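You operate a simulated robot arm through the tools that you are given. There is no shell and no other tool.

Carry out the task below with a simulated robot arm. There is one attempt and no reset: what you move stays moved.

Task
Solder the red block on place 4 of the five-place bed with two pulses.
Fine: hands off while it runs; put the block back on its rest.
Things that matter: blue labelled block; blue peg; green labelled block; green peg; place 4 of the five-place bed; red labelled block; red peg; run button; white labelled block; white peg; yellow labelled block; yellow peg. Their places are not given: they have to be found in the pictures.

It is judged by the outcome, as a careful person would: the job done as asked, and still so three seconds after it is handed in. It fails if anything else is knocked over, pushed out of place, dropped, spilled or broken.

Robot
A 7-joint arm with a two-finger parallel gripper, fixed in place. Base frame: the origin is at the foot of the arm, x ahead of it, y to its left, z up. Lengths are in mm, angles in rad, forces in N, time in s.
Its first joint turns from -2.601 to 2.601 rad. Payload 3.5 kg.
The tool frame sits at the grasp point between the pads (the TCP): z along the fingers, y along the line on which they close. The tips reach 23 mm beyond it. The gripper opens to 94 mm. The fingers are 38 mm wide and 10 mm thick; the gripper's body (54 by 96 mm) begins 39 mm behind the TCP.
Orientation is that of the tool frame in the base frame, as a unit quaternion [x, y, z, w]. With the fingers straight down and closing along the base's y, the tool's x points along the base's -x, its y along +y and its z along -z.

Tools
- The arm moves only by the tool apply_moves. Its arguments are lists of equal length, an entry for each row: "turn": the turn, a rotation vector about the tool's x, y, z in units of 6 degrees (1.0 is 6 degrees), a list of three; "travel": the shift along the tool's x, y, z in units of 40 mm (1.0 is 40 mm), a list of three; "jaw": the closure in counts, from 0 (fully open) to 255 (shut). In form: {"turn": [[ax, ay, az], ...], "travel": [[tx, ty, tz], ...], "jaw": [jaw, ...]}. A call has 1 to 20 rows; each row shifts and turns the commanded pose from where the row before left it, along the tool's axes as they then stand. A call with a number of a shift or a turn outside -1 to 1 is refused whole. A row lasts 0.2 s, in which the tool goes at most 50 mm and 0.15 rad; a call with a longer step from one row to the next is refused whole, and so is a gripper value outside its range. A pose out of reach is approached as far as the arm can. The call stops where the force on the tool passes 40 N (or 10 N more than at its start, if that is more) or the arm is blocked; 0.2 s more then pass. The fingers move at their own pace (about 153 mm/s each) and stop on an object; they squeeze with about 41 N. The grip force told is the motor's: it shows also when the fingers shut on nothing. Time passes only in rows, and 0.2 s behind the last, so rows that do not move let the fingers close. The reply holds the time, the measured pose of the TCP, the force on the tool along the base axes, the opening and the grip force, in the units named above and with some noise, with the torque about the TCP (base axes, N m) and any sound that the robot's microphone picked up.
- Cameras (640 x 400 px; columns grow to the right, rows downward): "scene" is fixed at [49.7, -501.3, 1661.3]; the picture's right is [-0.08, -1.00, 0.00], its down [-0.85, 0.07, -0.52] and it looks along [0.51, -0.04, -0.86] (base axes); focal length 354 px, centre (320, 200). "wrist" rides on the gripper at [87, 16, -74] in the tool frame; the picture's right is [-0.18, 0.98, 0.00], its down [-0.58, -0.11, -0.81] and it looks along [-0.79, -0.15, 0.59] (tool axes); focal length 243 px, centre (320, 200).
- grab_frame(camera): a new picture of that camera. The clock stands still meanwhile.
- point_at(camera, pixels): for up to 12 pixels [column, row] of the newest picture of that camera ("zoom" is the newest enlarged one), the place [x, y, z] in the base frame of the surface seen there, good to about 3 mm. The clock stands still meanwhile.
- enlarge(camera, box): a new picture of the part [left, top, right, bottom] of that camera's present view, enlarged. The clock stands still meanwhile.
- hand_in(): hands the job in; it is judged then, once.

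Leave the gripper open and the arm clear of the work at the hand-in unless told otherwise.

The tools are called after ">>>" by a JSON object that holds its "fn" and its "kwargs". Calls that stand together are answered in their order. apply_moves: Moves the arm, as the interface text tells. Its arguments: {"type":"object","properties":{"turn":{"type":"array"},"travel":{"type":"array"},"jaw":{"type":"array"}},"required":["turn","travel","jaw"]} The other tools are called the same way: grab_frame (camera) takes a picture; point_at (camera, pixels) gives the place of the surface under pixels of a picture; enlarge (camera, box) takes an enlarged picture of a part of a camera's view; hand_in () hands the job in.

At the start:

```text
time: 0.0
position: [477.7, 1.3, 573.3]
orientation: [0.0, 1.0, -0.001, 0.003]
wrist_force: [1.0, -0.4, 1.2]
wrist_torque: [0.01, 0.01, 0.03]
opening: 94.1
gripper_force: 0.1
```

scene: 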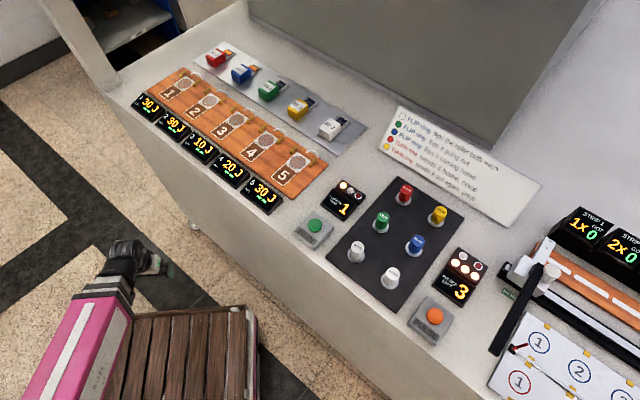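
wrist: 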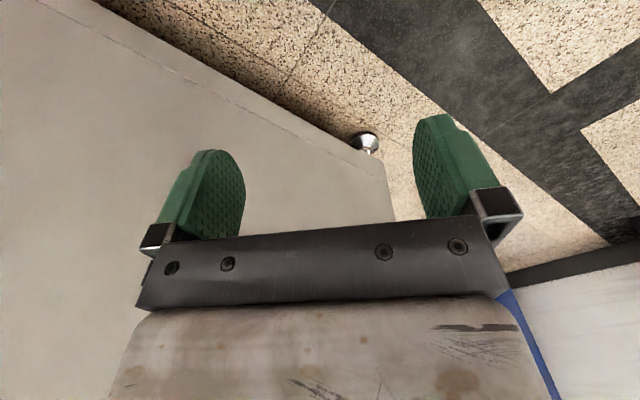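

I see a bench with a five-place orange bed (around pixels 150–330, 70–200), a row of coloured blocks behind it, a panel of pegs with a sign and two buttons. I'll enlarge the parts to read them.

>>> {"fn": "enlarge", "kwargs": {"camera": "scene", "box": [120, 30, 370, 220]}}

>>> {"fn": "enlarge", "kwargs": {"camera": "scene", "box": [280, 160, 500, 350]}}

>>> {"fn": "enlarge", "kwargs": {"camera": "scene", "box": [370, 90, 550, 230]}}

>>> {"fn": "enlarge", "kwargs": {"camera": "scene", "box": [480, 190, 640, 400]}}

```text
2.11 times, centred on (245, 125) of scene
```

zoom: 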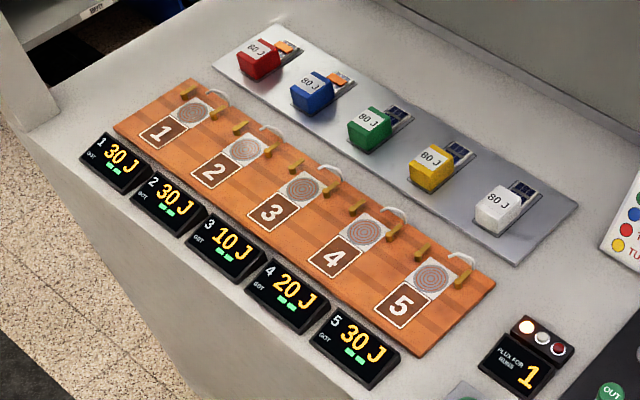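

```text
2.11 times, centred on (390, 255) of scene
```

zoom: 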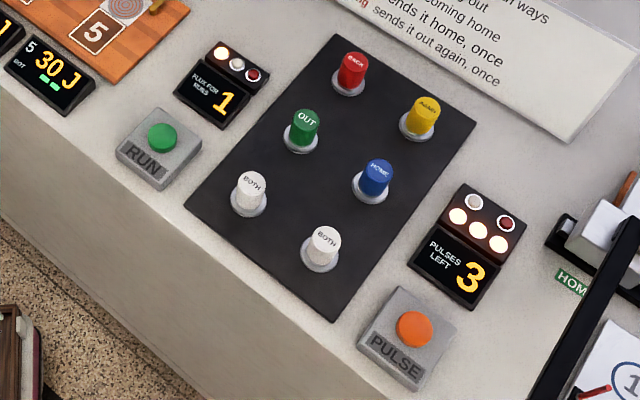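

```text
2.86 times, centred on (460, 160) of scene
```

zoom: 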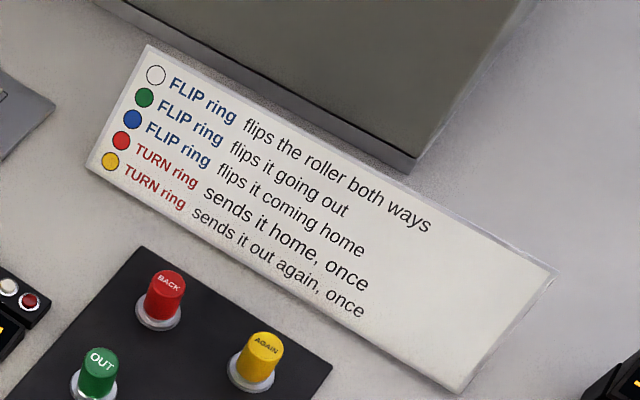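

```text
1.90 times, centred on (560, 295) of scene
```

zoom: 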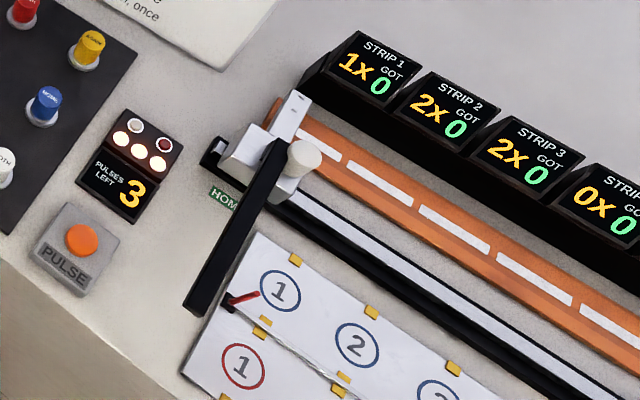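

The displays and labels are small, so I'll zoom further on each before deciding how the machine works.

>>> {"fn": "enlarge", "kwargs": {"camera": "scene", "box": [190, 35, 290, 100]}}

>>> {"fn": "enlarge", "kwargs": {"camera": "scene", "box": [260, 80, 360, 145]}}

>>> {"fn": "enlarge", "kwargs": {"camera": "scene", "box": [200, 120, 340, 215]}}

>>> {"fn": "enlarge", "kwargs": {"camera": "scene", "box": [125, 70, 225, 165]}}

>>> {"fn": "enlarge", "kwargs": {"camera": "scene", "box": [290, 170, 380, 255]}}

>>> {"fn": "enlarge", "kwargs": {"camera": "scene", "box": [400, 240, 500, 350]}}

```text
6.15 times, centred on (240, 68) of scene
```

zoom: 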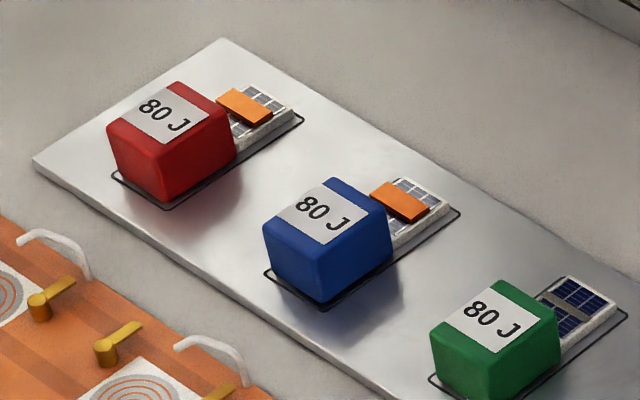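

```text
6.15 times, centred on (310, 112) of scene
```

zoom: 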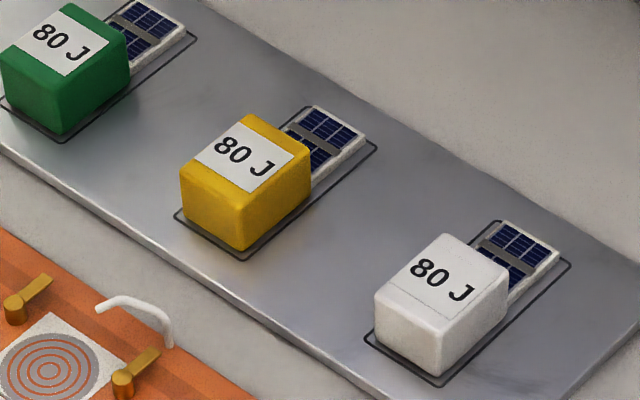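

```text
4.21 times, centred on (270, 168) of scene
```

zoom: 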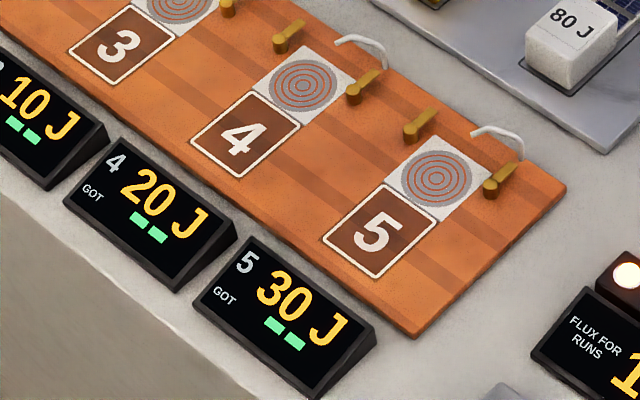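

```text
4.21 times, centred on (175, 118) of scene
```

zoom: 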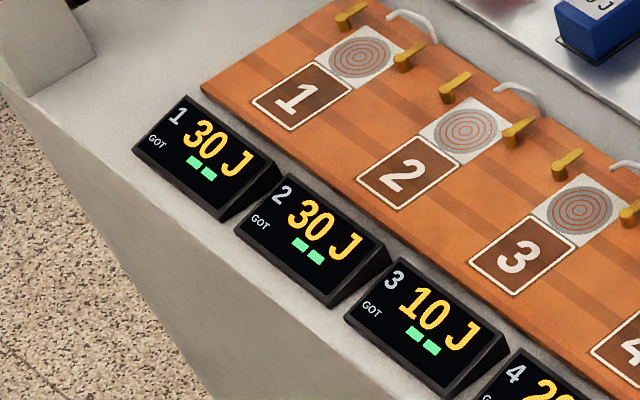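

```text
4.71 times, centred on (335, 212) of scene
```

zoom: 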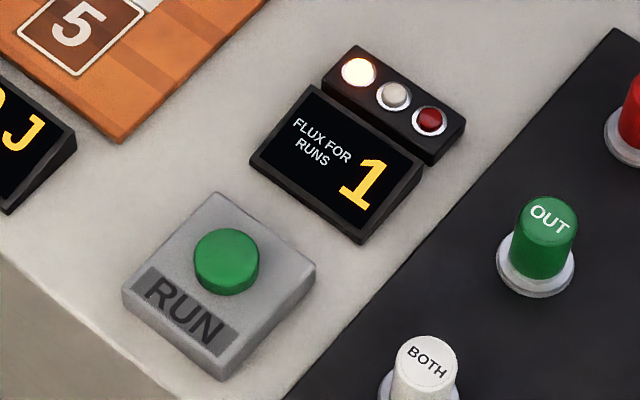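

```text
3.64 times, centred on (450, 295) of scene
```

zoom: 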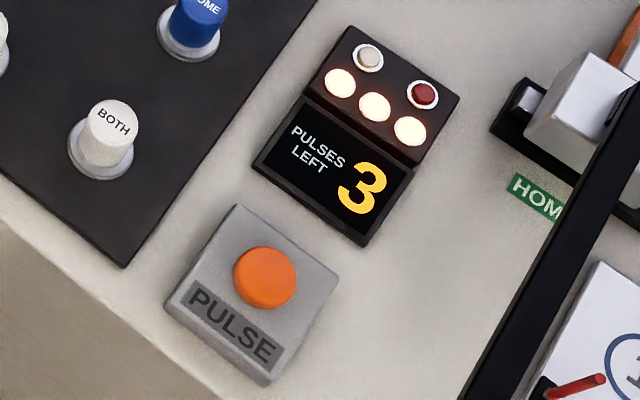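

All five blocks read "80 J"; bed place 4 reads "20 J, GOT – –". RUN sits with "FLUX FOR RUNS 1", PULSE with "PULSES LEFT 3". I'll get locations of the main things from a fresh scene picture: red block (215,58), place-4 coil (271,138), number 4 (259,153), RUN (315,226), PULSE (435,315), sign, roller.

>>> {"fn": "grab_frame", "kwargs": {"camera": "scene"}}

>>> {"fn": "point_at", "kwargs": {"camera": "scene", "pixels": [[216, 54], [215, 64], [232, 53], [271, 140], [258, 154], [315, 226], [435, 315], [342, 200], [465, 280], [537, 280], [540, 342], [300, 162]]}}

>>> {"fn": "point_at", "kwargs": {"camera": "scene", "pixels": [[240, 73], [270, 90], [298, 108], [330, 129], [185, 83], [211, 101], [240, 120], [205, 45], [190, 62], [340, 155], [367, 127], [225, 40]]}}

```text
taken
```

scene: 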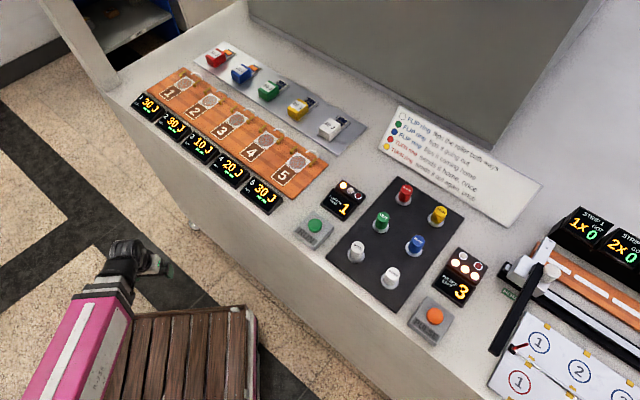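

```text
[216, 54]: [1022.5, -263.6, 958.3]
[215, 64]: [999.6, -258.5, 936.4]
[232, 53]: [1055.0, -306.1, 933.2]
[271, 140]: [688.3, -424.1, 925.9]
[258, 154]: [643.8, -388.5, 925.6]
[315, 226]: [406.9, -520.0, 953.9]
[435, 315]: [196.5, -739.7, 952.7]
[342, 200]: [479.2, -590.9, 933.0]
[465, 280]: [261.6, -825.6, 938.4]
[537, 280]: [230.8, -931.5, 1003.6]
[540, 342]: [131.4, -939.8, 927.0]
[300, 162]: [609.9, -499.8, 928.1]
```

```text
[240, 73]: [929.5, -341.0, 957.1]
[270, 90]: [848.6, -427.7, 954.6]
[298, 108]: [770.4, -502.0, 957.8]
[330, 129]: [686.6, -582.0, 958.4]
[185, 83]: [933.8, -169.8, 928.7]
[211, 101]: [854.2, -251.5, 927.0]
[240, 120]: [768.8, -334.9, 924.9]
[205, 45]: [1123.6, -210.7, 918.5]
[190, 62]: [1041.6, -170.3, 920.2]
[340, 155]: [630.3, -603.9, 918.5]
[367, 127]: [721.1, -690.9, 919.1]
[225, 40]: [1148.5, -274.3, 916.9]
```

The table top is at z≈918, and the arm starts below it at z=573, so before rising I need to know where the table edge is. I'll query edge points and display points.

>>> {"fn": "point_at", "kwargs": {"camera": "scene", "pixels": [[113, 100], [150, 145], [200, 188], [300, 270], [400, 345], [445, 385], [150, 105], [230, 172], [265, 195], [120, 255], [90, 330], [180, 340]]}}

>>> {"fn": "enlarge", "kwargs": {"camera": "scene", "box": [0, 200, 320, 400]}}

>>> {"fn": "grab_frame", "kwargs": {"camera": "wrist"}}

```text
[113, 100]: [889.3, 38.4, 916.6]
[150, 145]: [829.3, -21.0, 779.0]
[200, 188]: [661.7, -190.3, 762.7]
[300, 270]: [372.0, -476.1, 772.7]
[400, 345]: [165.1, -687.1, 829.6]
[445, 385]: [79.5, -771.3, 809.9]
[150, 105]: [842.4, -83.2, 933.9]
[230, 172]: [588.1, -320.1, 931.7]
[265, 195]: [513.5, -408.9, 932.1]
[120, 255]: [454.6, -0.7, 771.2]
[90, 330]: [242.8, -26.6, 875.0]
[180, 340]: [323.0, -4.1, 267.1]
```

```text
2.00 times, centred on (160, 300) of scene
```

zoom: 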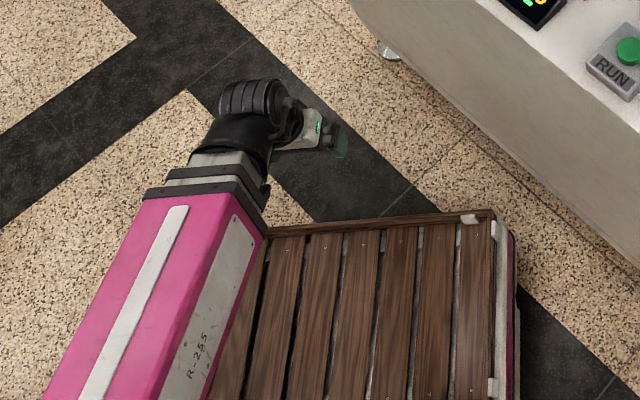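

```text
taken
```

wrist: 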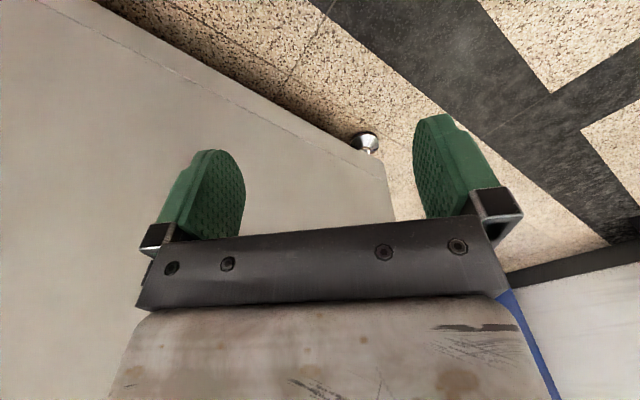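

The table edge lies along x − y ≈ 850; the tool is about 260 mm clear of it. I'll lift straight up about 560 mm to get above the table.

>>> {"fn": "apply_moves", "kwargs": {"turn": [[0, 0, 0], [0, 0, 0], [0, 0, 0], [0, 0, 0], [0, 0, 0], [0, 0, 0], [0, 0, 0], [0, 0, 0], [0, 0, 0], [0, 0, 0], [0, 0, 0], [0, 0, 0], [0, 0, 0], [0, 0, 0], [0, 0, 0], [0, 0, 0]], "travel": [[0, 0, -1], [0, 0, -1], [0, 0, -1], [0, 0, -1], [0, 0, -1], [0, 0, -1], [0, 0, -1], [0, 0, -1], [0, 0, -1], [0, 0, -1], [0, 0, -1], [0, 0, -1], [0, 0, -1], [0, 0, -1], [0, 0, -1], [0, 0, 0]], "jaw": [0, 0, 0, 0, 0, 0, 0, 0, 0, 0, 0, 0, 0, 0, 0, 0]}}

```text
time: 2.2
position: [490.9, -1.3, 970.8]
orientation: [0.003, 1.0, -0.002, 0.013]
wrist_force: [7.1, -1.2, -13.0]
wrist_torque: [-0.22, -0.58, -0.04]
opening: 93.9
gripper_force: 0.1
out of reach, approached as far as the arm can: row 2, 3, 4
stopped in row 11: the force on the tool passed its limit at 85 N (the readings are from after the stop); the commanded pose is now the measured one
```

It stopped at z≈971 with a force spike (rows 2–4 were at the reach limit, so probably the arm catching up). I'll look at both pictures to see whether anything was touched.

>>> {"fn": "grab_frame", "kwargs": {"camera": "scene"}}

>>> {"fn": "grab_frame", "kwargs": {"camera": "wrist"}}

>>> {"fn": "apply_moves", "kwargs": {"turn": [[0, 0, 0]], "travel": [[0, 0, 0]], "jaw": [0]}}

```text
taken
```

scene: 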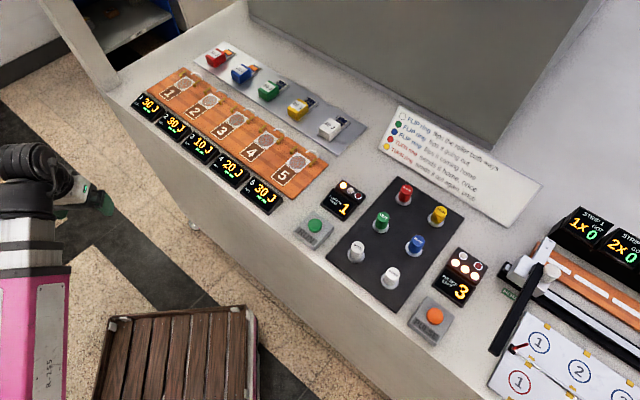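

```text
taken
```

wrist: 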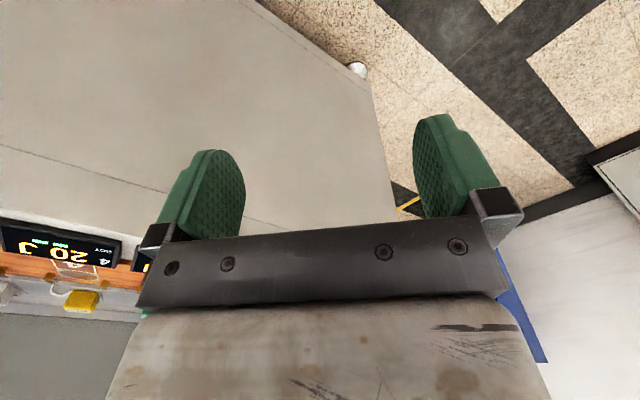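

```text
time: 2.6
position: [489.2, -0.6, 970.6]
orientation: [0.002, 1.0, -0.001, 0.012]
wrist_force: [10.1, -0.8, -21.9]
wrist_torque: [-0.48, -1.08, -0.2]
opening: 93.9
gripper_force: 0.1
```

No contact is visible in the pictures. I'll let the arm settle without moving and read the force again.

>>> {"fn": "apply_moves", "kwargs": {"turn": [[0, 0, 0], [0, 0, 0], [0, 0, 0], [0, 0, 0]], "travel": [[0, 0, 0], [0, 0, 0], [0, 0, 0], [0, 0, 0]], "jaw": [0, 0, 0, 0]}}

```text
time: 3.6
position: [491.2, -0.6, 971.1]
orientation: [0.001, 1.0, -0.002, 0.012]
wrist_force: [12.2, 1.4, -28.6]
wrist_torque: [-0.95, -1.66, -0.42]
opening: 93.9
gripper_force: 0.1
```

The force is growing to about 30 N downward though nothing moves, so something is bearing on the hand. I'll zoom in on the arm.

>>> {"fn": "enlarge", "kwargs": {"camera": "scene", "box": [0, 120, 160, 300]}}

>>> {"fn": "point_at", "kwargs": {"camera": "scene", "pixels": [[25, 160], [25, 200], [30, 240], [30, 290], [100, 200], [80, 190], [45, 185], [10, 180]]}}

```text
2.22 times, centred on (80, 210) of scene
```

zoom: 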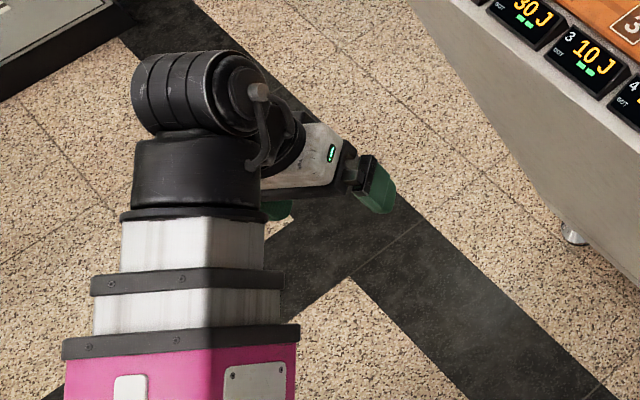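

```text
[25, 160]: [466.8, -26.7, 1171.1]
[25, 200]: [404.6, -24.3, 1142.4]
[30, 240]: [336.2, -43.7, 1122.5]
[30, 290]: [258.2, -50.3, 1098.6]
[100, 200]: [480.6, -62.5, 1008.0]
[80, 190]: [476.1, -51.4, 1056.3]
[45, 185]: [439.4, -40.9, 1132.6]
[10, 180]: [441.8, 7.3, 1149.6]
```

Nothing external is near; the forearm slopes up to the wrist and the hand is folded back under it, so it looks like self-contact from being too close in. I'll move outward (tool −x, i.e. base +x) in small steps to relieve it.

>>> {"fn": "apply_moves", "kwargs": {"turn": [[0, 0, 0], [0, 0, 0], [0, 0, 0]], "travel": [[-0.5, 0, 0], [-0.5, 0, 0], [0, 0, 0]], "jaw": [0, 0, 0]}}

```text
time: 4.5
position: [530.3, -3.5, 973.2]
orientation: [0.002, 1.0, -0.002, 0.011]
wrist_force: [-0.6, 0.1, -0.3]
wrist_torque: [0.0, -0.03, -0.03]
opening: 93.9
gripper_force: 0.1
```

That relieved it (force back to ~0). Next I move outward and up together, then yaw the tool by 46.6° so that its x axis lines up with the table's depth direction and the wrist camera looks across the bench.

>>> {"fn": "apply_moves", "kwargs": {"turn": [[0, 0, 0], [0, 0, 0], [0, 0, 0], [0, 0, 0], [0, 0, 0]], "travel": [[-1, 0, -0.5], [-1, 0, -0.5], [-0.6, 0, -0.7], [0, 0, -0.7], [0, 0, 0]], "jaw": [0, 0, 0, 0, 0]}}

```text
time: 5.3
position: [632.8, -3.5, 1037.6]
orientation: [0.002, 1.0, -0.004, 0.02]
wrist_force: [7.0, -1.4, -10.8]
wrist_torque: [-0.2, -0.4, -0.07]
opening: 94.0
gripper_force: 0.0
stopped in row 4: the force on the tool passed its limit at 59 N (the readings are from after the stop); the commanded pose is now the measured one
```

Again a self-contact when lifting with the tool straight down. I'll back off downward a little, and then tilt the tool forward (fingers outward) to open the wrist, since I'll need that tilt for the far block anyway.

>>> {"fn": "apply_moves", "kwargs": {"turn": [[0, 0, 0], [0, 0, 0], [0, 0, 0]], "travel": [[-0.5, 0, 0.4], [0, 0, 0.3], [0, 0, 0]], "jaw": [0, 0, 0]}}

>>> {"fn": "enlarge", "kwargs": {"camera": "scene", "box": [0, 80, 200, 280]}}

>>> {"fn": "grab_frame", "kwargs": {"camera": "wrist"}}

```text
time: 6.1
position: [651.0, -4.1, 1010.0]
orientation: [0.002, 1.0, -0.004, 0.017]
wrist_force: [-0.3, 0.3, 0.5]
wrist_torque: [0.0, 0.0, -0.01]
opening: 93.7
gripper_force: 0.1
```

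```text
2.00 times, centred on (100, 180) of scene
```

zoom: 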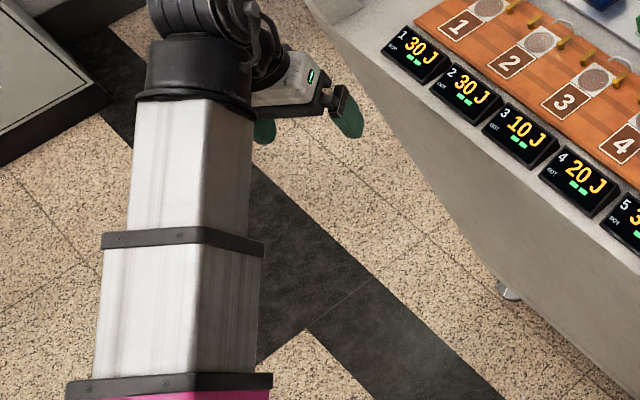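

```text
taken
```

wrist: 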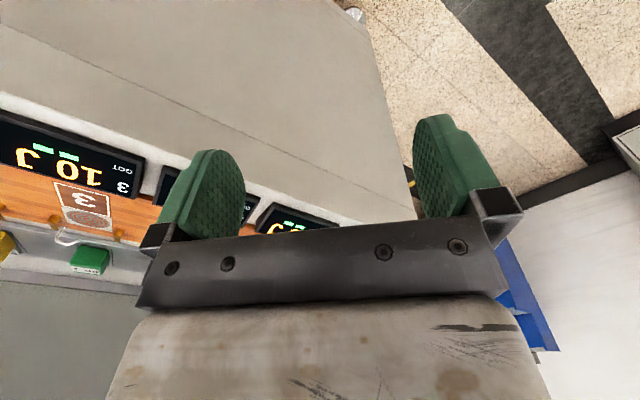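

The arm is a telescoping boom; with a steep boom, a vertical tool folds under it. I'll tilt the fingers outward by 30° (negative turn about tool y) in place, where clearance is ample.

>>> {"fn": "apply_moves", "kwargs": {"turn": [[0, -1, 0], [0, -1, 0], [0, -1, 0], [0, -1, 0], [0, -1, 0], [0, 0, 0]], "travel": [[0, 0, 0], [0, 0, 0], [0, 0, 0], [0, 0, 0], [0, 0, 0], [0, 0, 0]], "jaw": [0, 0, 0, 0, 0, 0]}}

```text
time: 7.5
position: [653.2, -3.6, 1009.6]
orientation: [0.001, 0.961, -0.003, 0.276]
wrist_force: [1.0, 0.1, -0.1]
wrist_torque: [0.01, -0.03, 0.0]
opening: 94.0
gripper_force: 0.1
```

Good: fingers point 32° outward. Now I'll rise ~100 mm along base z and yaw by −46.6° about the vertical so the tool faces straight into the table.

>>> {"fn": "apply_moves", "kwargs": {"turn": [[0, 0, 0], [0, 0, 0], [0, 0, 0], [0.515, 0, 0.823], [0.515, 0, 0.823], [0.515, 0, 0.823], [0.515, 0, 0.823], [0.515, 0, 0.823], [0.515, 0, 0.823], [0.515, 0, 0.823], [0.515, 0, 0.823], [0, 0, 0]], "travel": [[-0.45, 0, -0.71], [-0.45, 0, -0.71], [-0.45, 0, -0.71], [0, 0, 0], [0, 0, 0], [0, 0, 0], [0, 0, 0], [0, 0, 0], [0, 0, 0], [0, 0, 0], [0, 0, 0], [0, 0, 0]], "jaw": [0, 0, 0, 0, 0, 0, 0, 0, 0, 0, 0, 0]}}

>>> {"fn": "grab_frame", "kwargs": {"camera": "wrist"}}

>>> {"fn": "grab_frame", "kwargs": {"camera": "scene"}}

```text
time: 10.1
position: [653.8, -3.6, 1110.0]
orientation: [0.382, 0.881, -0.112, 0.255]
wrist_force: [-0.5, -0.4, 0.8]
wrist_torque: [-0.05, -0.02, -0.01]
opening: 93.7
gripper_force: 0.0
```

```text
taken
```

wrist: 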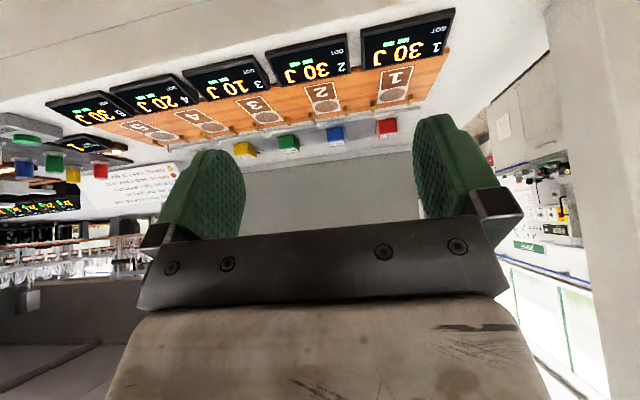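

```text
taken
```

scene: 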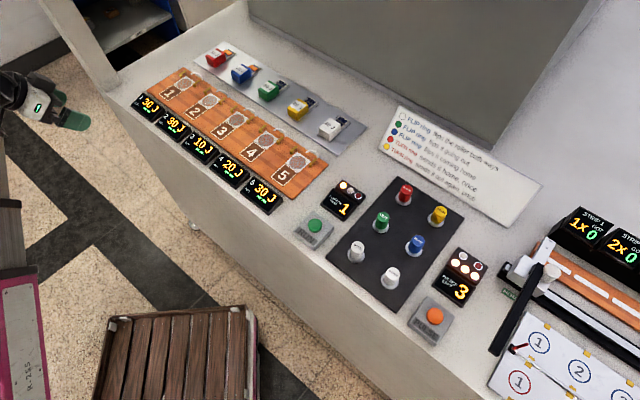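

The wrist camera now looks across the bench (its picture is upside-down). I'll enlarge the area with the bed and the red block (350–460, 10–140) and the left part toward the other machine.

>>> {"fn": "enlarge", "kwargs": {"camera": "wrist", "box": [340, 0, 470, 150]}}

>>> {"fn": "enlarge", "kwargs": {"camera": "wrist", "box": [30, 60, 280, 180]}}

>>> {"fn": "enlarge", "kwargs": {"camera": "wrist", "box": [0, 110, 180, 260]}}

```text
2.67 times, centred on (405, 75) of wrist
```

zoom: 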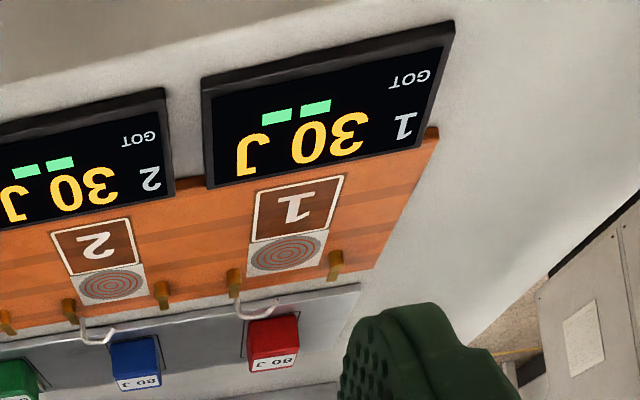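

```text
2.56 times, centred on (155, 120) of wrist
```

zoom: 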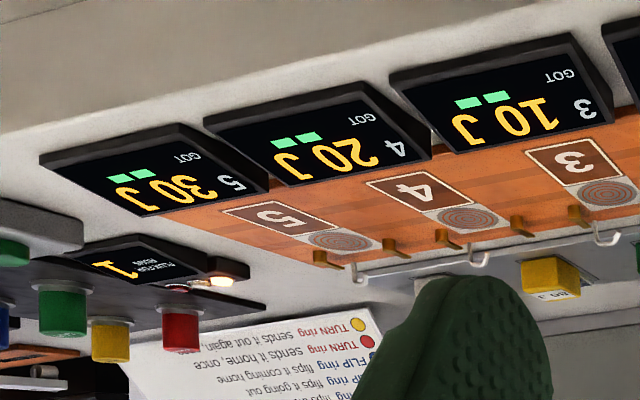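

```text
2.67 times, centred on (90, 185) of wrist
```

zoom: 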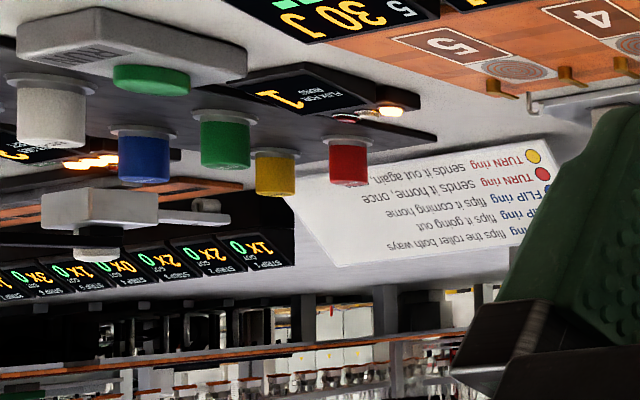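

I need accurate geometry of the red block, its tongue and rest outline. I'll enlarge the scene there and query points.

>>> {"fn": "enlarge", "kwargs": {"camera": "scene", "box": [195, 35, 255, 75]}}

```text
10.00 times, centred on (225, 55) of scene
```

zoom: 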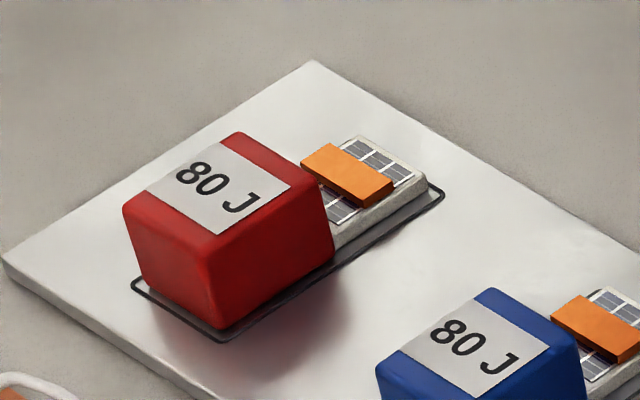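

I query the block's corners, label, tongue and rest outline in this zoom.

>>> {"fn": "point_at", "kwargs": {"camera": "zoom", "pixels": [[130, 212], [212, 258], [326, 198], [240, 138], [220, 188], [145, 282], [218, 322], [330, 255], [346, 176], [415, 165], [356, 138], [440, 190]]}}

>>> {"fn": "point_at", "kwargs": {"camera": "zoom", "pixels": [[134, 284], [222, 340], [425, 182], [340, 210], [385, 190], [303, 163], [320, 62], [10, 262], [340, 240], [170, 240], [280, 240], [280, 340]]}}

```text
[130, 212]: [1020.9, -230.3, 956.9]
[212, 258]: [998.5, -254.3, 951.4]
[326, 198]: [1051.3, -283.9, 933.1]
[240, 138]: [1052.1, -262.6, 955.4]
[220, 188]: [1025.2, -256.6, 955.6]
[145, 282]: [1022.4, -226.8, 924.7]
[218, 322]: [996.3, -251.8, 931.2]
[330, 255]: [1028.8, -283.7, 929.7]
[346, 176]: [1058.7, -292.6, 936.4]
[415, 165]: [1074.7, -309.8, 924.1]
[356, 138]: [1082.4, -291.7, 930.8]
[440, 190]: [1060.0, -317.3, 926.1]
```

```text
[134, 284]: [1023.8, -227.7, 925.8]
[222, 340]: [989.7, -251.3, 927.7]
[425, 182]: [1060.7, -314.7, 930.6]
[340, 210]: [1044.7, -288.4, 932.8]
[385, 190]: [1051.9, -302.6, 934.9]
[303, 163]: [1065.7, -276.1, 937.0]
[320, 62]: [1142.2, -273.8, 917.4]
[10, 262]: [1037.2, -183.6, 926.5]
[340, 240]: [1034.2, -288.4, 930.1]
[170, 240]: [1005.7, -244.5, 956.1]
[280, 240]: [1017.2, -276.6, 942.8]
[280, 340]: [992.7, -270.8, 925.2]
```

The red carrier is a body (~34 × 44 mm, top z≈957, centre about (1025,−258)) with a cell tongue extending ~44 mm behind it toward (+x,−y). Now the same for place 4 on the bed.

>>> {"fn": "enlarge", "kwargs": {"camera": "scene", "box": [235, 115, 305, 162]}}

```text
8.51 times, centred on (270, 138) of scene
```

zoom: 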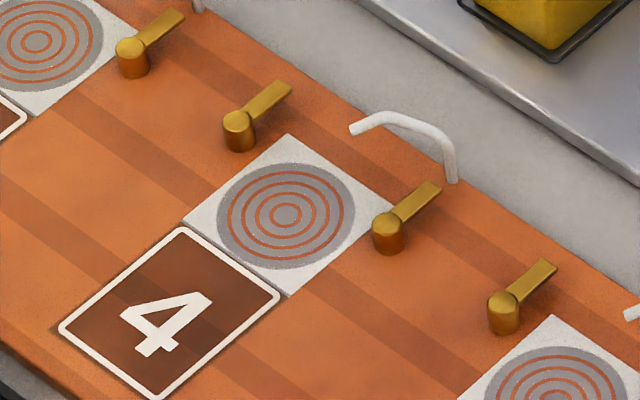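

I query the corners of the number tile, the coil square, the brass posts and the white wire in this zoom.

>>> {"fn": "point_at", "kwargs": {"camera": "zoom", "pixels": [[62, 328], [184, 230], [278, 293], [155, 396], [187, 220], [287, 137], [390, 207], [289, 292], [286, 215], [168, 312], [240, 120], [388, 222]]}}

>>> {"fn": "point_at", "kwargs": {"camera": "zoom", "pixels": [[285, 90], [432, 190], [355, 128], [400, 118], [440, 140], [452, 178], [240, 150], [388, 253], [320, 190], [130, 180], [500, 260], [560, 120]]}}

```text
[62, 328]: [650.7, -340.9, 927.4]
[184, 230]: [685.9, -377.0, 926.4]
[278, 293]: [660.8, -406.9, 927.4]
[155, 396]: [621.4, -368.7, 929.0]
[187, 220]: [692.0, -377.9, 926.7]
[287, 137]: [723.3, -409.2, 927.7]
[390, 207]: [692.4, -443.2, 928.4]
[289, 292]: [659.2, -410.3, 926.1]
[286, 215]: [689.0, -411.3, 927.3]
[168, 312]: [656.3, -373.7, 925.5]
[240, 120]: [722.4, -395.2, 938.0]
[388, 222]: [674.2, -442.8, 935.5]
```

```text
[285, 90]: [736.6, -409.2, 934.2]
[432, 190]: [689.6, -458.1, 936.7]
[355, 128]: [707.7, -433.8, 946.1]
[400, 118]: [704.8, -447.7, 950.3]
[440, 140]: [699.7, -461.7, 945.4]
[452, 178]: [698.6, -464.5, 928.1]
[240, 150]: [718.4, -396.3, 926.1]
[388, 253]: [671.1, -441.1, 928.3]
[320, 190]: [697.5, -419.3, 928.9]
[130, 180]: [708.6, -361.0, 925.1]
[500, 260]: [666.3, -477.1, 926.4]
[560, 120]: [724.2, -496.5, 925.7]
```

Place 4: tile centre ≈ (655,−373), coil centre ≈ (690,−411), brass posts beside the coil, white wire hook above the coil's rear at z≈946–950. So the body goes on the tile with the cell tongue over the coil. I'll check the tray's exact direction and the panel behind it with more points.

>>> {"fn": "enlarge", "kwargs": {"camera": "scene", "box": [310, 105, 370, 145]}}

>>> {"fn": "point_at", "kwargs": {"camera": "scene", "pixels": [[250, 15], [300, 45], [350, 75], [290, 20], [235, 5], [228, 43], [365, 128], [338, 153], [260, 64], [300, 90], [265, 108], [300, 131]]}}

```text
10.00 times, centred on (340, 125) of scene
```

zoom: 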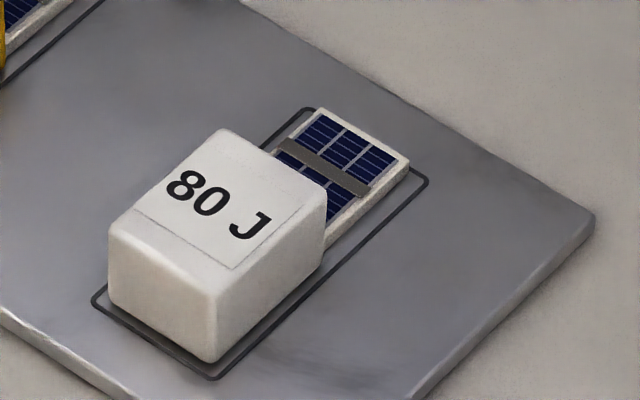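

```text
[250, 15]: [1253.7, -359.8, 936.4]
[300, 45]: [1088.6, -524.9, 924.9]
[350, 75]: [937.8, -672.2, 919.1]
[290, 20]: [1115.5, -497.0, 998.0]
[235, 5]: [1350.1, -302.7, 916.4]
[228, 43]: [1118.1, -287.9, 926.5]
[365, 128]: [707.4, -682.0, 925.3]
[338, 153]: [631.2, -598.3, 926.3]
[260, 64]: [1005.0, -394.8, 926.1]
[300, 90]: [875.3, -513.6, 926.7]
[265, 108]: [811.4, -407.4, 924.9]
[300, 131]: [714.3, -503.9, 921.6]
```

Now I query the white carrier's corners the same way, to get the row direction and carrier geometry more precisely.

>>> {"fn": "point_at", "kwargs": {"camera": "zoom", "pixels": [[216, 205], [115, 232], [215, 292], [320, 195], [222, 135], [95, 298], [215, 376], [425, 180], [305, 110], [408, 160], [315, 112], [213, 355]]}}

```text
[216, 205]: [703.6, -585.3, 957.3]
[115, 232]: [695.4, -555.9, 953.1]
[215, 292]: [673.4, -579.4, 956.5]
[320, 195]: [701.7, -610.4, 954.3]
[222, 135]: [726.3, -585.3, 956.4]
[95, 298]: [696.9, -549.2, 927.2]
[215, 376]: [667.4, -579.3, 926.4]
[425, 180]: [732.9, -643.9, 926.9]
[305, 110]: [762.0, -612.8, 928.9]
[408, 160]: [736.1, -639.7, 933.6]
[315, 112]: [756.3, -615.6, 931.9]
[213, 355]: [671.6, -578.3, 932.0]
```

Everything is aligned at 45°: row and bed spacing are both 115 mm, red block body centre ≈ (1025,−258), place 4 directly analogous. Next I move horizontally at z≈1110 toward the red block, stopping short to check reach and force.

>>> {"fn": "apply_moves", "kwargs": {"turn": [[0, 0, 0], [0, 0, 0], [0, 0, 0], [0, 0, 0], [0, 0, 0], [0, 0, 0], [0, 0, 0], [0, 0, 0], [0, 0, 0]], "travel": [[-0.842, 0.221, 0.533], [-0.842, 0.221, 0.533], [-0.842, 0.221, 0.533], [-0.842, 0.221, 0.533], [-0.842, 0.221, 0.533], [-0.842, 0.221, 0.533], [-0.842, 0.221, 0.533], [-0.842, 0.221, 0.533], [0, 0, 0]], "jaw": [0, 0, 0, 0, 0, 0, 0, 0, 0]}}

>>> {"fn": "grab_frame", "kwargs": {"camera": "scene"}}

>>> {"fn": "grab_frame", "kwargs": {"camera": "wrist"}}

```text
time: 12.1
position: [926.3, -189.2, 1112.7]
orientation: [0.381, 0.882, -0.113, 0.255]
wrist_force: [0.4, -0.2, -0.5]
wrist_torque: [0.0, -0.01, 0.01]
opening: 94.0
gripper_force: 0.1
```

```text
taken
```

scene: 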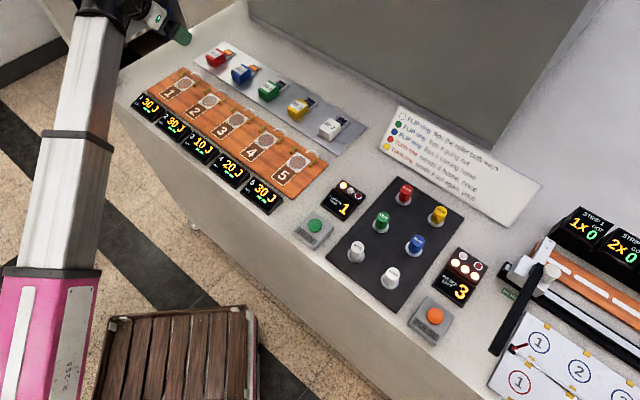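

```text
taken
```

wrist: 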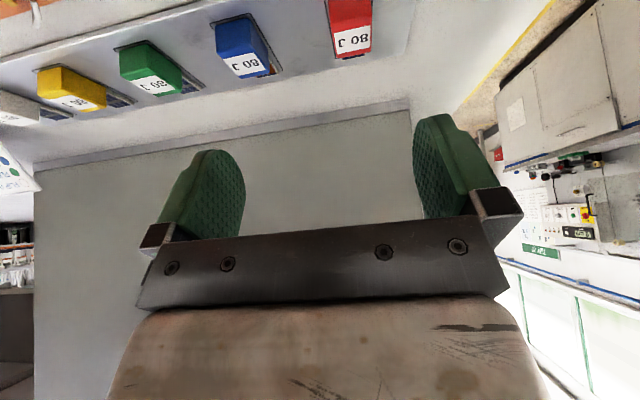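

Reach is fine so far. I continue the last ~120 mm at this height to be over the red block, and check that the pose is reached.

>>> {"fn": "apply_moves", "kwargs": {"turn": [[0, 0, 0], [0, 0, 0], [0, 0, 0], [0, 0, 0]], "travel": [[-0.842, 0.221, 0.533], [-0.842, 0.221, 0.533], [-0.842, 0.221, 0.533], [0, 0, 0]], "jaw": [0, 0, 0, 0]}}

>>> {"fn": "grab_frame", "kwargs": {"camera": "wrist"}}

```text
time: 13.1
position: [1022.9, -260.1, 1111.4]
orientation: [0.382, 0.882, -0.113, 0.254]
wrist_force: [-0.1, 0.9, -0.5]
wrist_torque: [0.01, 0.03, 0.04]
opening: 94.2
gripper_force: 0.0
```

```text
taken
```

wrist: 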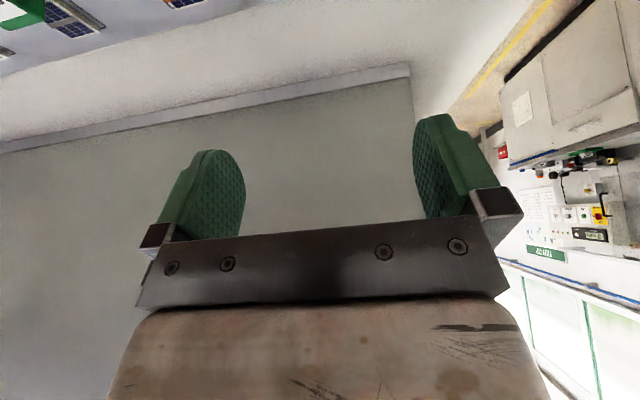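

Reached. I now correct the yaw by +1.9° to be exactly square to the block (45°), and reduce the tilt by 6° (to ~26°) for more clearance under the hand, checking that it is still in reach.

>>> {"fn": "apply_moves", "kwargs": {"turn": [[-0.17, 0, -0.267], [0, 1, 0], [0, 0, 0]], "travel": [[0, 0, 0], [0, 0, 0], [0, 0, 0]], "jaw": [0, 0, 0]}}

```text
time: 13.9
position: [1024.2, -258.5, 1111.9]
orientation: [0.372, 0.9, -0.088, 0.208]
wrist_force: [-0.4, -0.7, -0.6]
wrist_torque: [0.01, -0.02, 0.03]
opening: 93.9
gripper_force: 0.0
```

Orientation is now square with 26° tilt. I'll descend to z≈1020 above the block with a tiny sideways correction, then look.

>>> {"fn": "apply_moves", "kwargs": {"turn": [[0, 0, 0], [0, 0, 0], [0, 0, 0], [0, 0, 0]], "travel": [[0.395, 0.026, 0.657], [0.336, 0.003, 0.686], [0.336, 0.003, 0.686], [0, 0, 0]], "jaw": [0, 0, 0, 0]}}

>>> {"fn": "grab_frame", "kwargs": {"camera": "wrist"}}

>>> {"fn": "enlarge", "kwargs": {"camera": "scene", "box": [130, 0, 270, 90]}}

```text
time: 14.9
position: [1021.6, -255.4, 1017.2]
orientation: [0.372, 0.9, -0.089, 0.209]
wrist_force: [-0.3, 0.6, -0.1]
wrist_torque: [-0.02, -0.01, 0.02]
opening: 94.1
gripper_force: 0.0
```

```text
taken
```

wrist: 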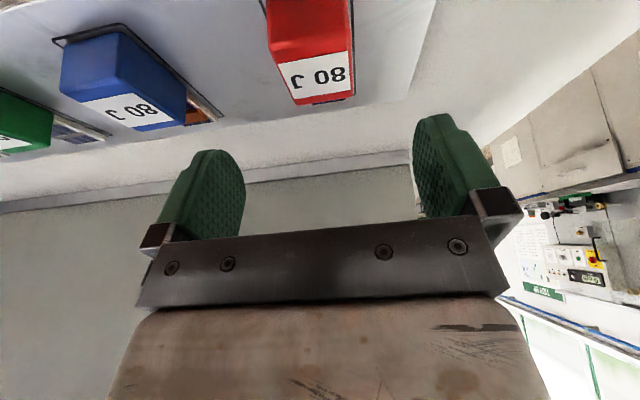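

```text
4.44 times, centred on (200, 45) of scene
```

zoom: 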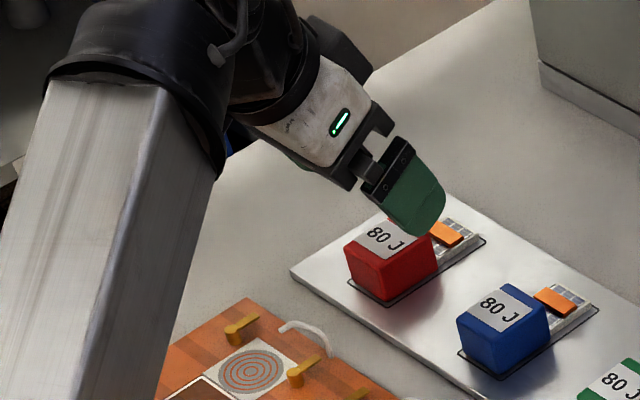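

The block is below the open fingers. I check its position again from this closer view: label corners/centre of the red block in the wrist picture (label centre ≈ (321,72), label edge corners (283,60),(350,50),(297,103),(353,93)).

>>> {"fn": "point_at", "kwargs": {"camera": "wrist", "pixels": [[321, 76], [286, 64], [348, 54], [297, 100], [352, 92], [310, 30], [272, 35], [352, 20], [308, 58], [322, 100]]}}

```text
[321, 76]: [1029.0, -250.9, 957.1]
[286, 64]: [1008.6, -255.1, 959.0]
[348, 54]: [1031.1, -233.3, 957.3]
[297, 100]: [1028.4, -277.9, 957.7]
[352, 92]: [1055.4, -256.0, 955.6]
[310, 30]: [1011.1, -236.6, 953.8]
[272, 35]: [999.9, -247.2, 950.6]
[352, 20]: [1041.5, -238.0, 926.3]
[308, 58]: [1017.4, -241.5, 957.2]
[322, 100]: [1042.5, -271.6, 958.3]
```

The scene view puts the block's lateral coordinate x+y≈768 and the wrist view ≈772–775; I'll aim for 770 (the jaws have 30 mm margin per side). Descending straddling the block to TCP z≈960 (fingertips ~5 mm above the tray).

>>> {"fn": "apply_moves", "kwargs": {"turn": [[0, 0, 0], [0, 0, 0], [0, 0, 0], [0, 0, 0]], "travel": [[0.205, 0.024, 0.428], [0.205, 0.024, 0.428], [0.205, 0.024, 0.428], [0, 0, 0]], "jaw": [0, 0, 0, 0]}}

>>> {"fn": "grab_frame", "kwargs": {"camera": "wrist"}}

>>> {"fn": "enlarge", "kwargs": {"camera": "scene", "box": [190, 30, 260, 75]}}

```text
time: 15.9
position: [1026.2, -254.1, 962.4]
orientation: [0.372, 0.9, -0.088, 0.209]
wrist_force: [-0.1, 0.2, 0.9]
wrist_torque: [-0.01, 0.02, -0.01]
opening: 94.0
gripper_force: 0.0
```

```text
taken
```

wrist: 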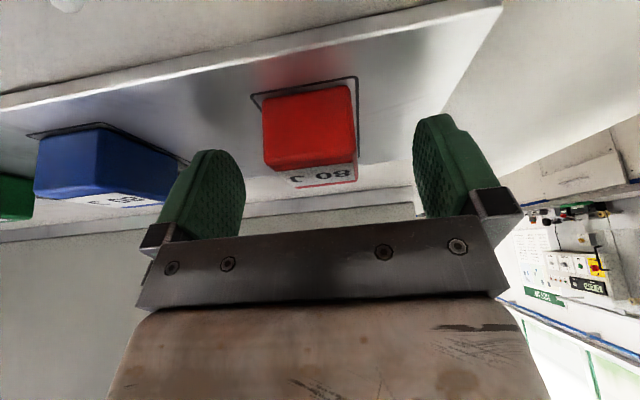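

```text
8.89 times, centred on (225, 52) of scene
```

zoom: 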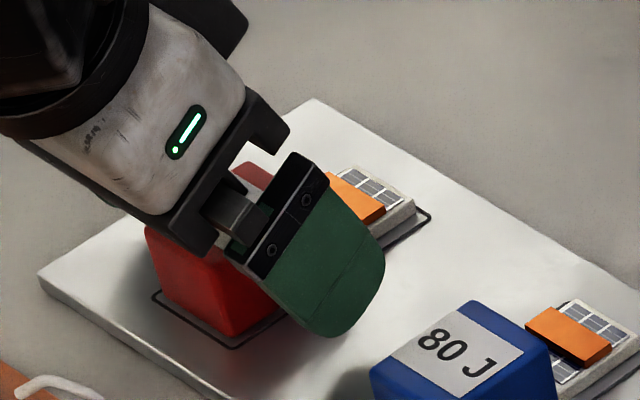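

The block sits centred between the fingers (front-face centre at column ≈311, predicted 310). Closing the jaws on it without moving.

>>> {"fn": "apply_moves", "kwargs": {"turn": [[0, 0, 0], [0, 0, 0], [0, 0, 0], [0, 0, 0], [0, 0, 0]], "travel": [[0, 0, 0], [0, 0, 0], [0, 0, 0], [0, 0, 0], [0, 0, 0]], "jaw": [255, 255, 255, 255, 255]}}

>>> {"fn": "enlarge", "kwargs": {"camera": "scene", "box": [190, 30, 260, 75]}}

>>> {"fn": "grab_frame", "kwargs": {"camera": "wrist"}}

```text
time: 17.1
position: [1025.1, -254.1, 961.9]
orientation: [0.371, 0.9, -0.089, 0.21]
wrist_force: [-0.4, 0.5, -0.5]
wrist_torque: [-0.03, -0.04, -0.05]
opening: 37.5
gripper_force: 41.2
```

```text
8.89 times, centred on (225, 52) of scene
```

zoom: 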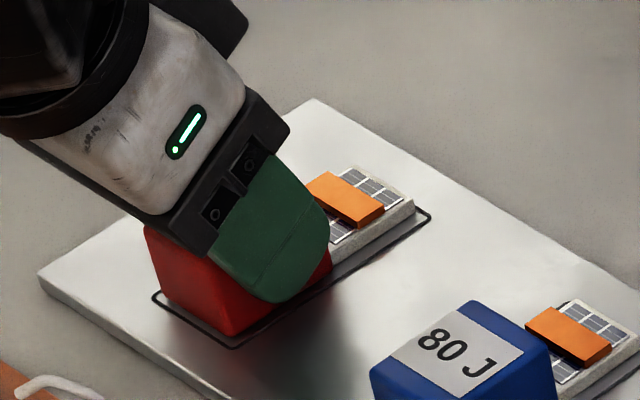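

```text
taken
```

wrist: 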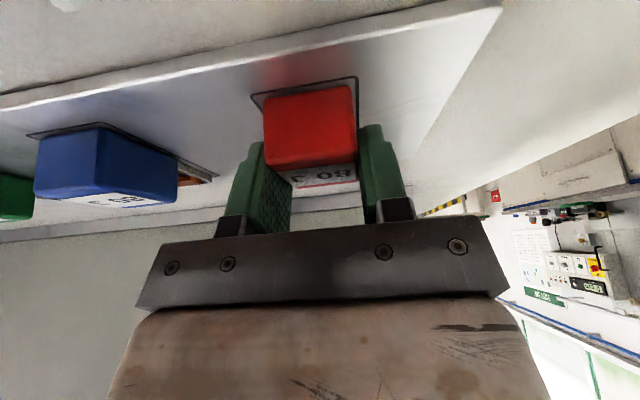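

Gripped firmly (opening 37.5 mm, 41 N). I lift 10 mm gently, then another 65 mm, and check that the block follows.

>>> {"fn": "apply_moves", "kwargs": {"turn": [[0, 0, 0], [0, 0, 0], [0, 0, 0], [0, 0, 0], [0, 0, 0], [0, 0, 0]], "travel": [[-0.055, 0, -0.112], [-0.055, 0, -0.112], [-0.22, 0, -0.449], [-0.25, 0, -0.51], [-0.25, 0, -0.51], [0, 0, 0]], "jaw": [255, 255, 255, 255, 255, 255]}}

>>> {"fn": "grab_frame", "kwargs": {"camera": "wrist"}}

>>> {"fn": "enlarge", "kwargs": {"camera": "scene", "box": [180, 10, 270, 70]}}

```text
time: 18.5
position: [1026.0, -251.7, 1037.6]
orientation: [0.372, 0.9, -0.089, 0.21]
wrist_force: [0.0, -0.4, -0.9]
wrist_torque: [-0.02, -0.01, 0.0]
opening: 37.6
gripper_force: 40.8
```

```text
taken
```

wrist: 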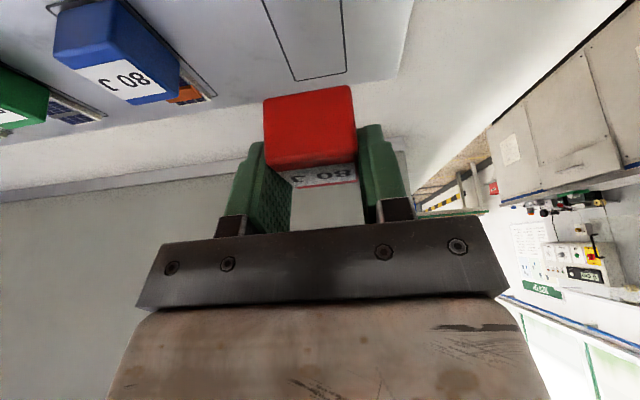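

```text
6.67 times, centred on (225, 40) of scene
```

zoom: 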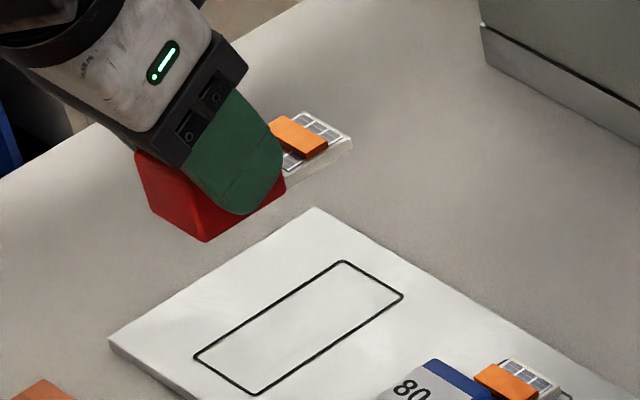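

The red block follows the gripper, and its rest outline is now uncovered. I measure the outline's corners for the return.

>>> {"fn": "point_at", "kwargs": {"camera": "zoom", "pixels": [[196, 357], [254, 393], [401, 297], [341, 263], [298, 327]]}}

```text
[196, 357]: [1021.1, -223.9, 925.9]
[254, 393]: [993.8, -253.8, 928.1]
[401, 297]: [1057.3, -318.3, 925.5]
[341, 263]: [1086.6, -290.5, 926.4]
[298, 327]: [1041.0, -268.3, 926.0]
```

Rest outline centre ≈ (1040,−272), square at 45°. Now I carry the block at this height to above place 4: shift (−367.6, −119.4), in 12 even steps.

>>> {"fn": "apply_moves", "kwargs": {"turn": [[0, 0, 0], [0, 0, 0], [0, 0, 0], [0, 0, 0], [0, 0, 0], [0, 0, 0], [0, 0, 0], [0, 0, 0], [0, 0, 0], [0, 0, 0], [0, 0, 0], [0, 0, 0], [0, 0, 0]], "travel": [[0.329, -0.717, -0.159], [0.329, -0.717, -0.159], [0.329, -0.717, -0.159], [0.329, -0.717, -0.159], [0.329, -0.717, -0.159], [0.329, -0.717, -0.159], [0.329, -0.717, -0.159], [0.329, -0.717, -0.159], [0.329, -0.717, -0.159], [0.329, -0.717, -0.159], [0.329, -0.717, -0.159], [0.329, -0.717, -0.159], [0, 0, 0]], "jaw": [255, 255, 255, 255, 255, 255, 255, 255, 255, 255, 255, 255, 255]}}

>>> {"fn": "grab_frame", "kwargs": {"camera": "wrist"}}

>>> {"fn": "grab_frame", "kwargs": {"camera": "scene"}}

```text
time: 21.3
position: [659.0, -371.6, 1036.7]
orientation: [0.372, 0.9, -0.088, 0.209]
wrist_force: [0.0, -0.4, -1.8]
wrist_torque: [0.0, 0.0, 0.03]
opening: 37.5
gripper_force: 41.1
```

```text
taken
```

wrist: 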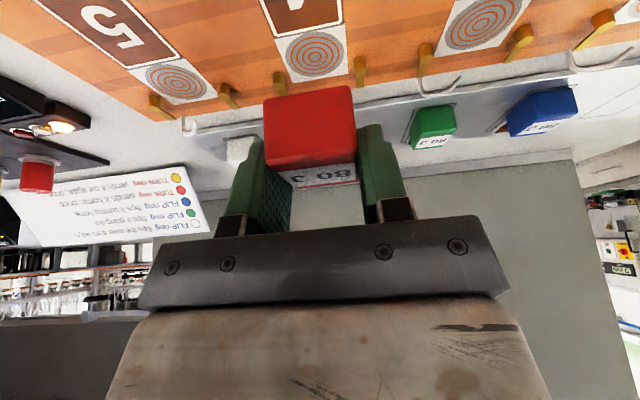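

```text
taken
```

scene: 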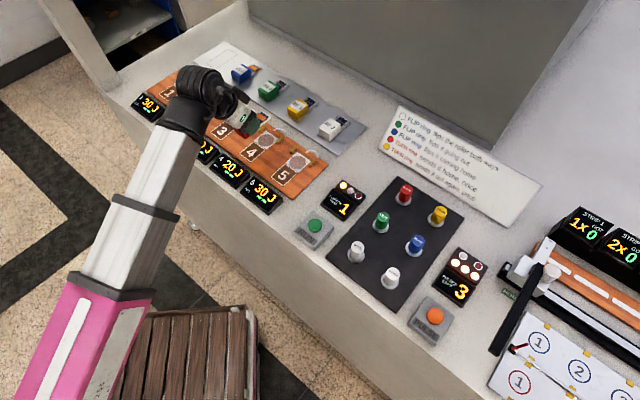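

The block is above place 4. I zoom into the wrist view to check the alignment of block against coil and tile 4.

>>> {"fn": "enlarge", "kwargs": {"camera": "wrist", "box": [230, 0, 390, 100]}}

>>> {"fn": "enlarge", "kwargs": {"camera": "scene", "box": [200, 80, 310, 170]}}

```text
4.00 times, centred on (310, 50) of wrist
```

zoom: 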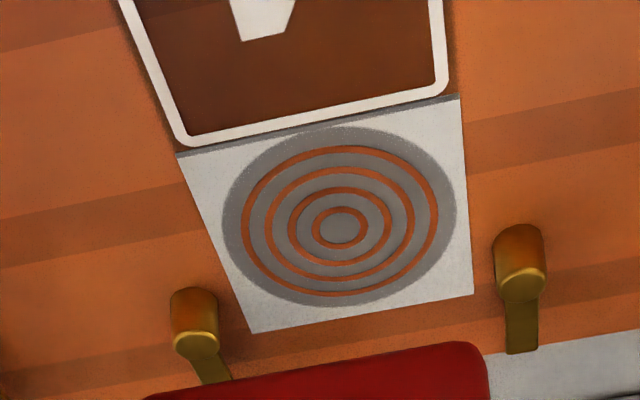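

```text
4.44 times, centred on (255, 125) of scene
```

zoom: 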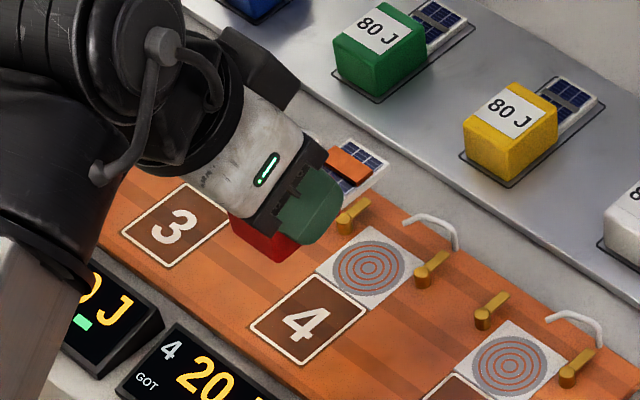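

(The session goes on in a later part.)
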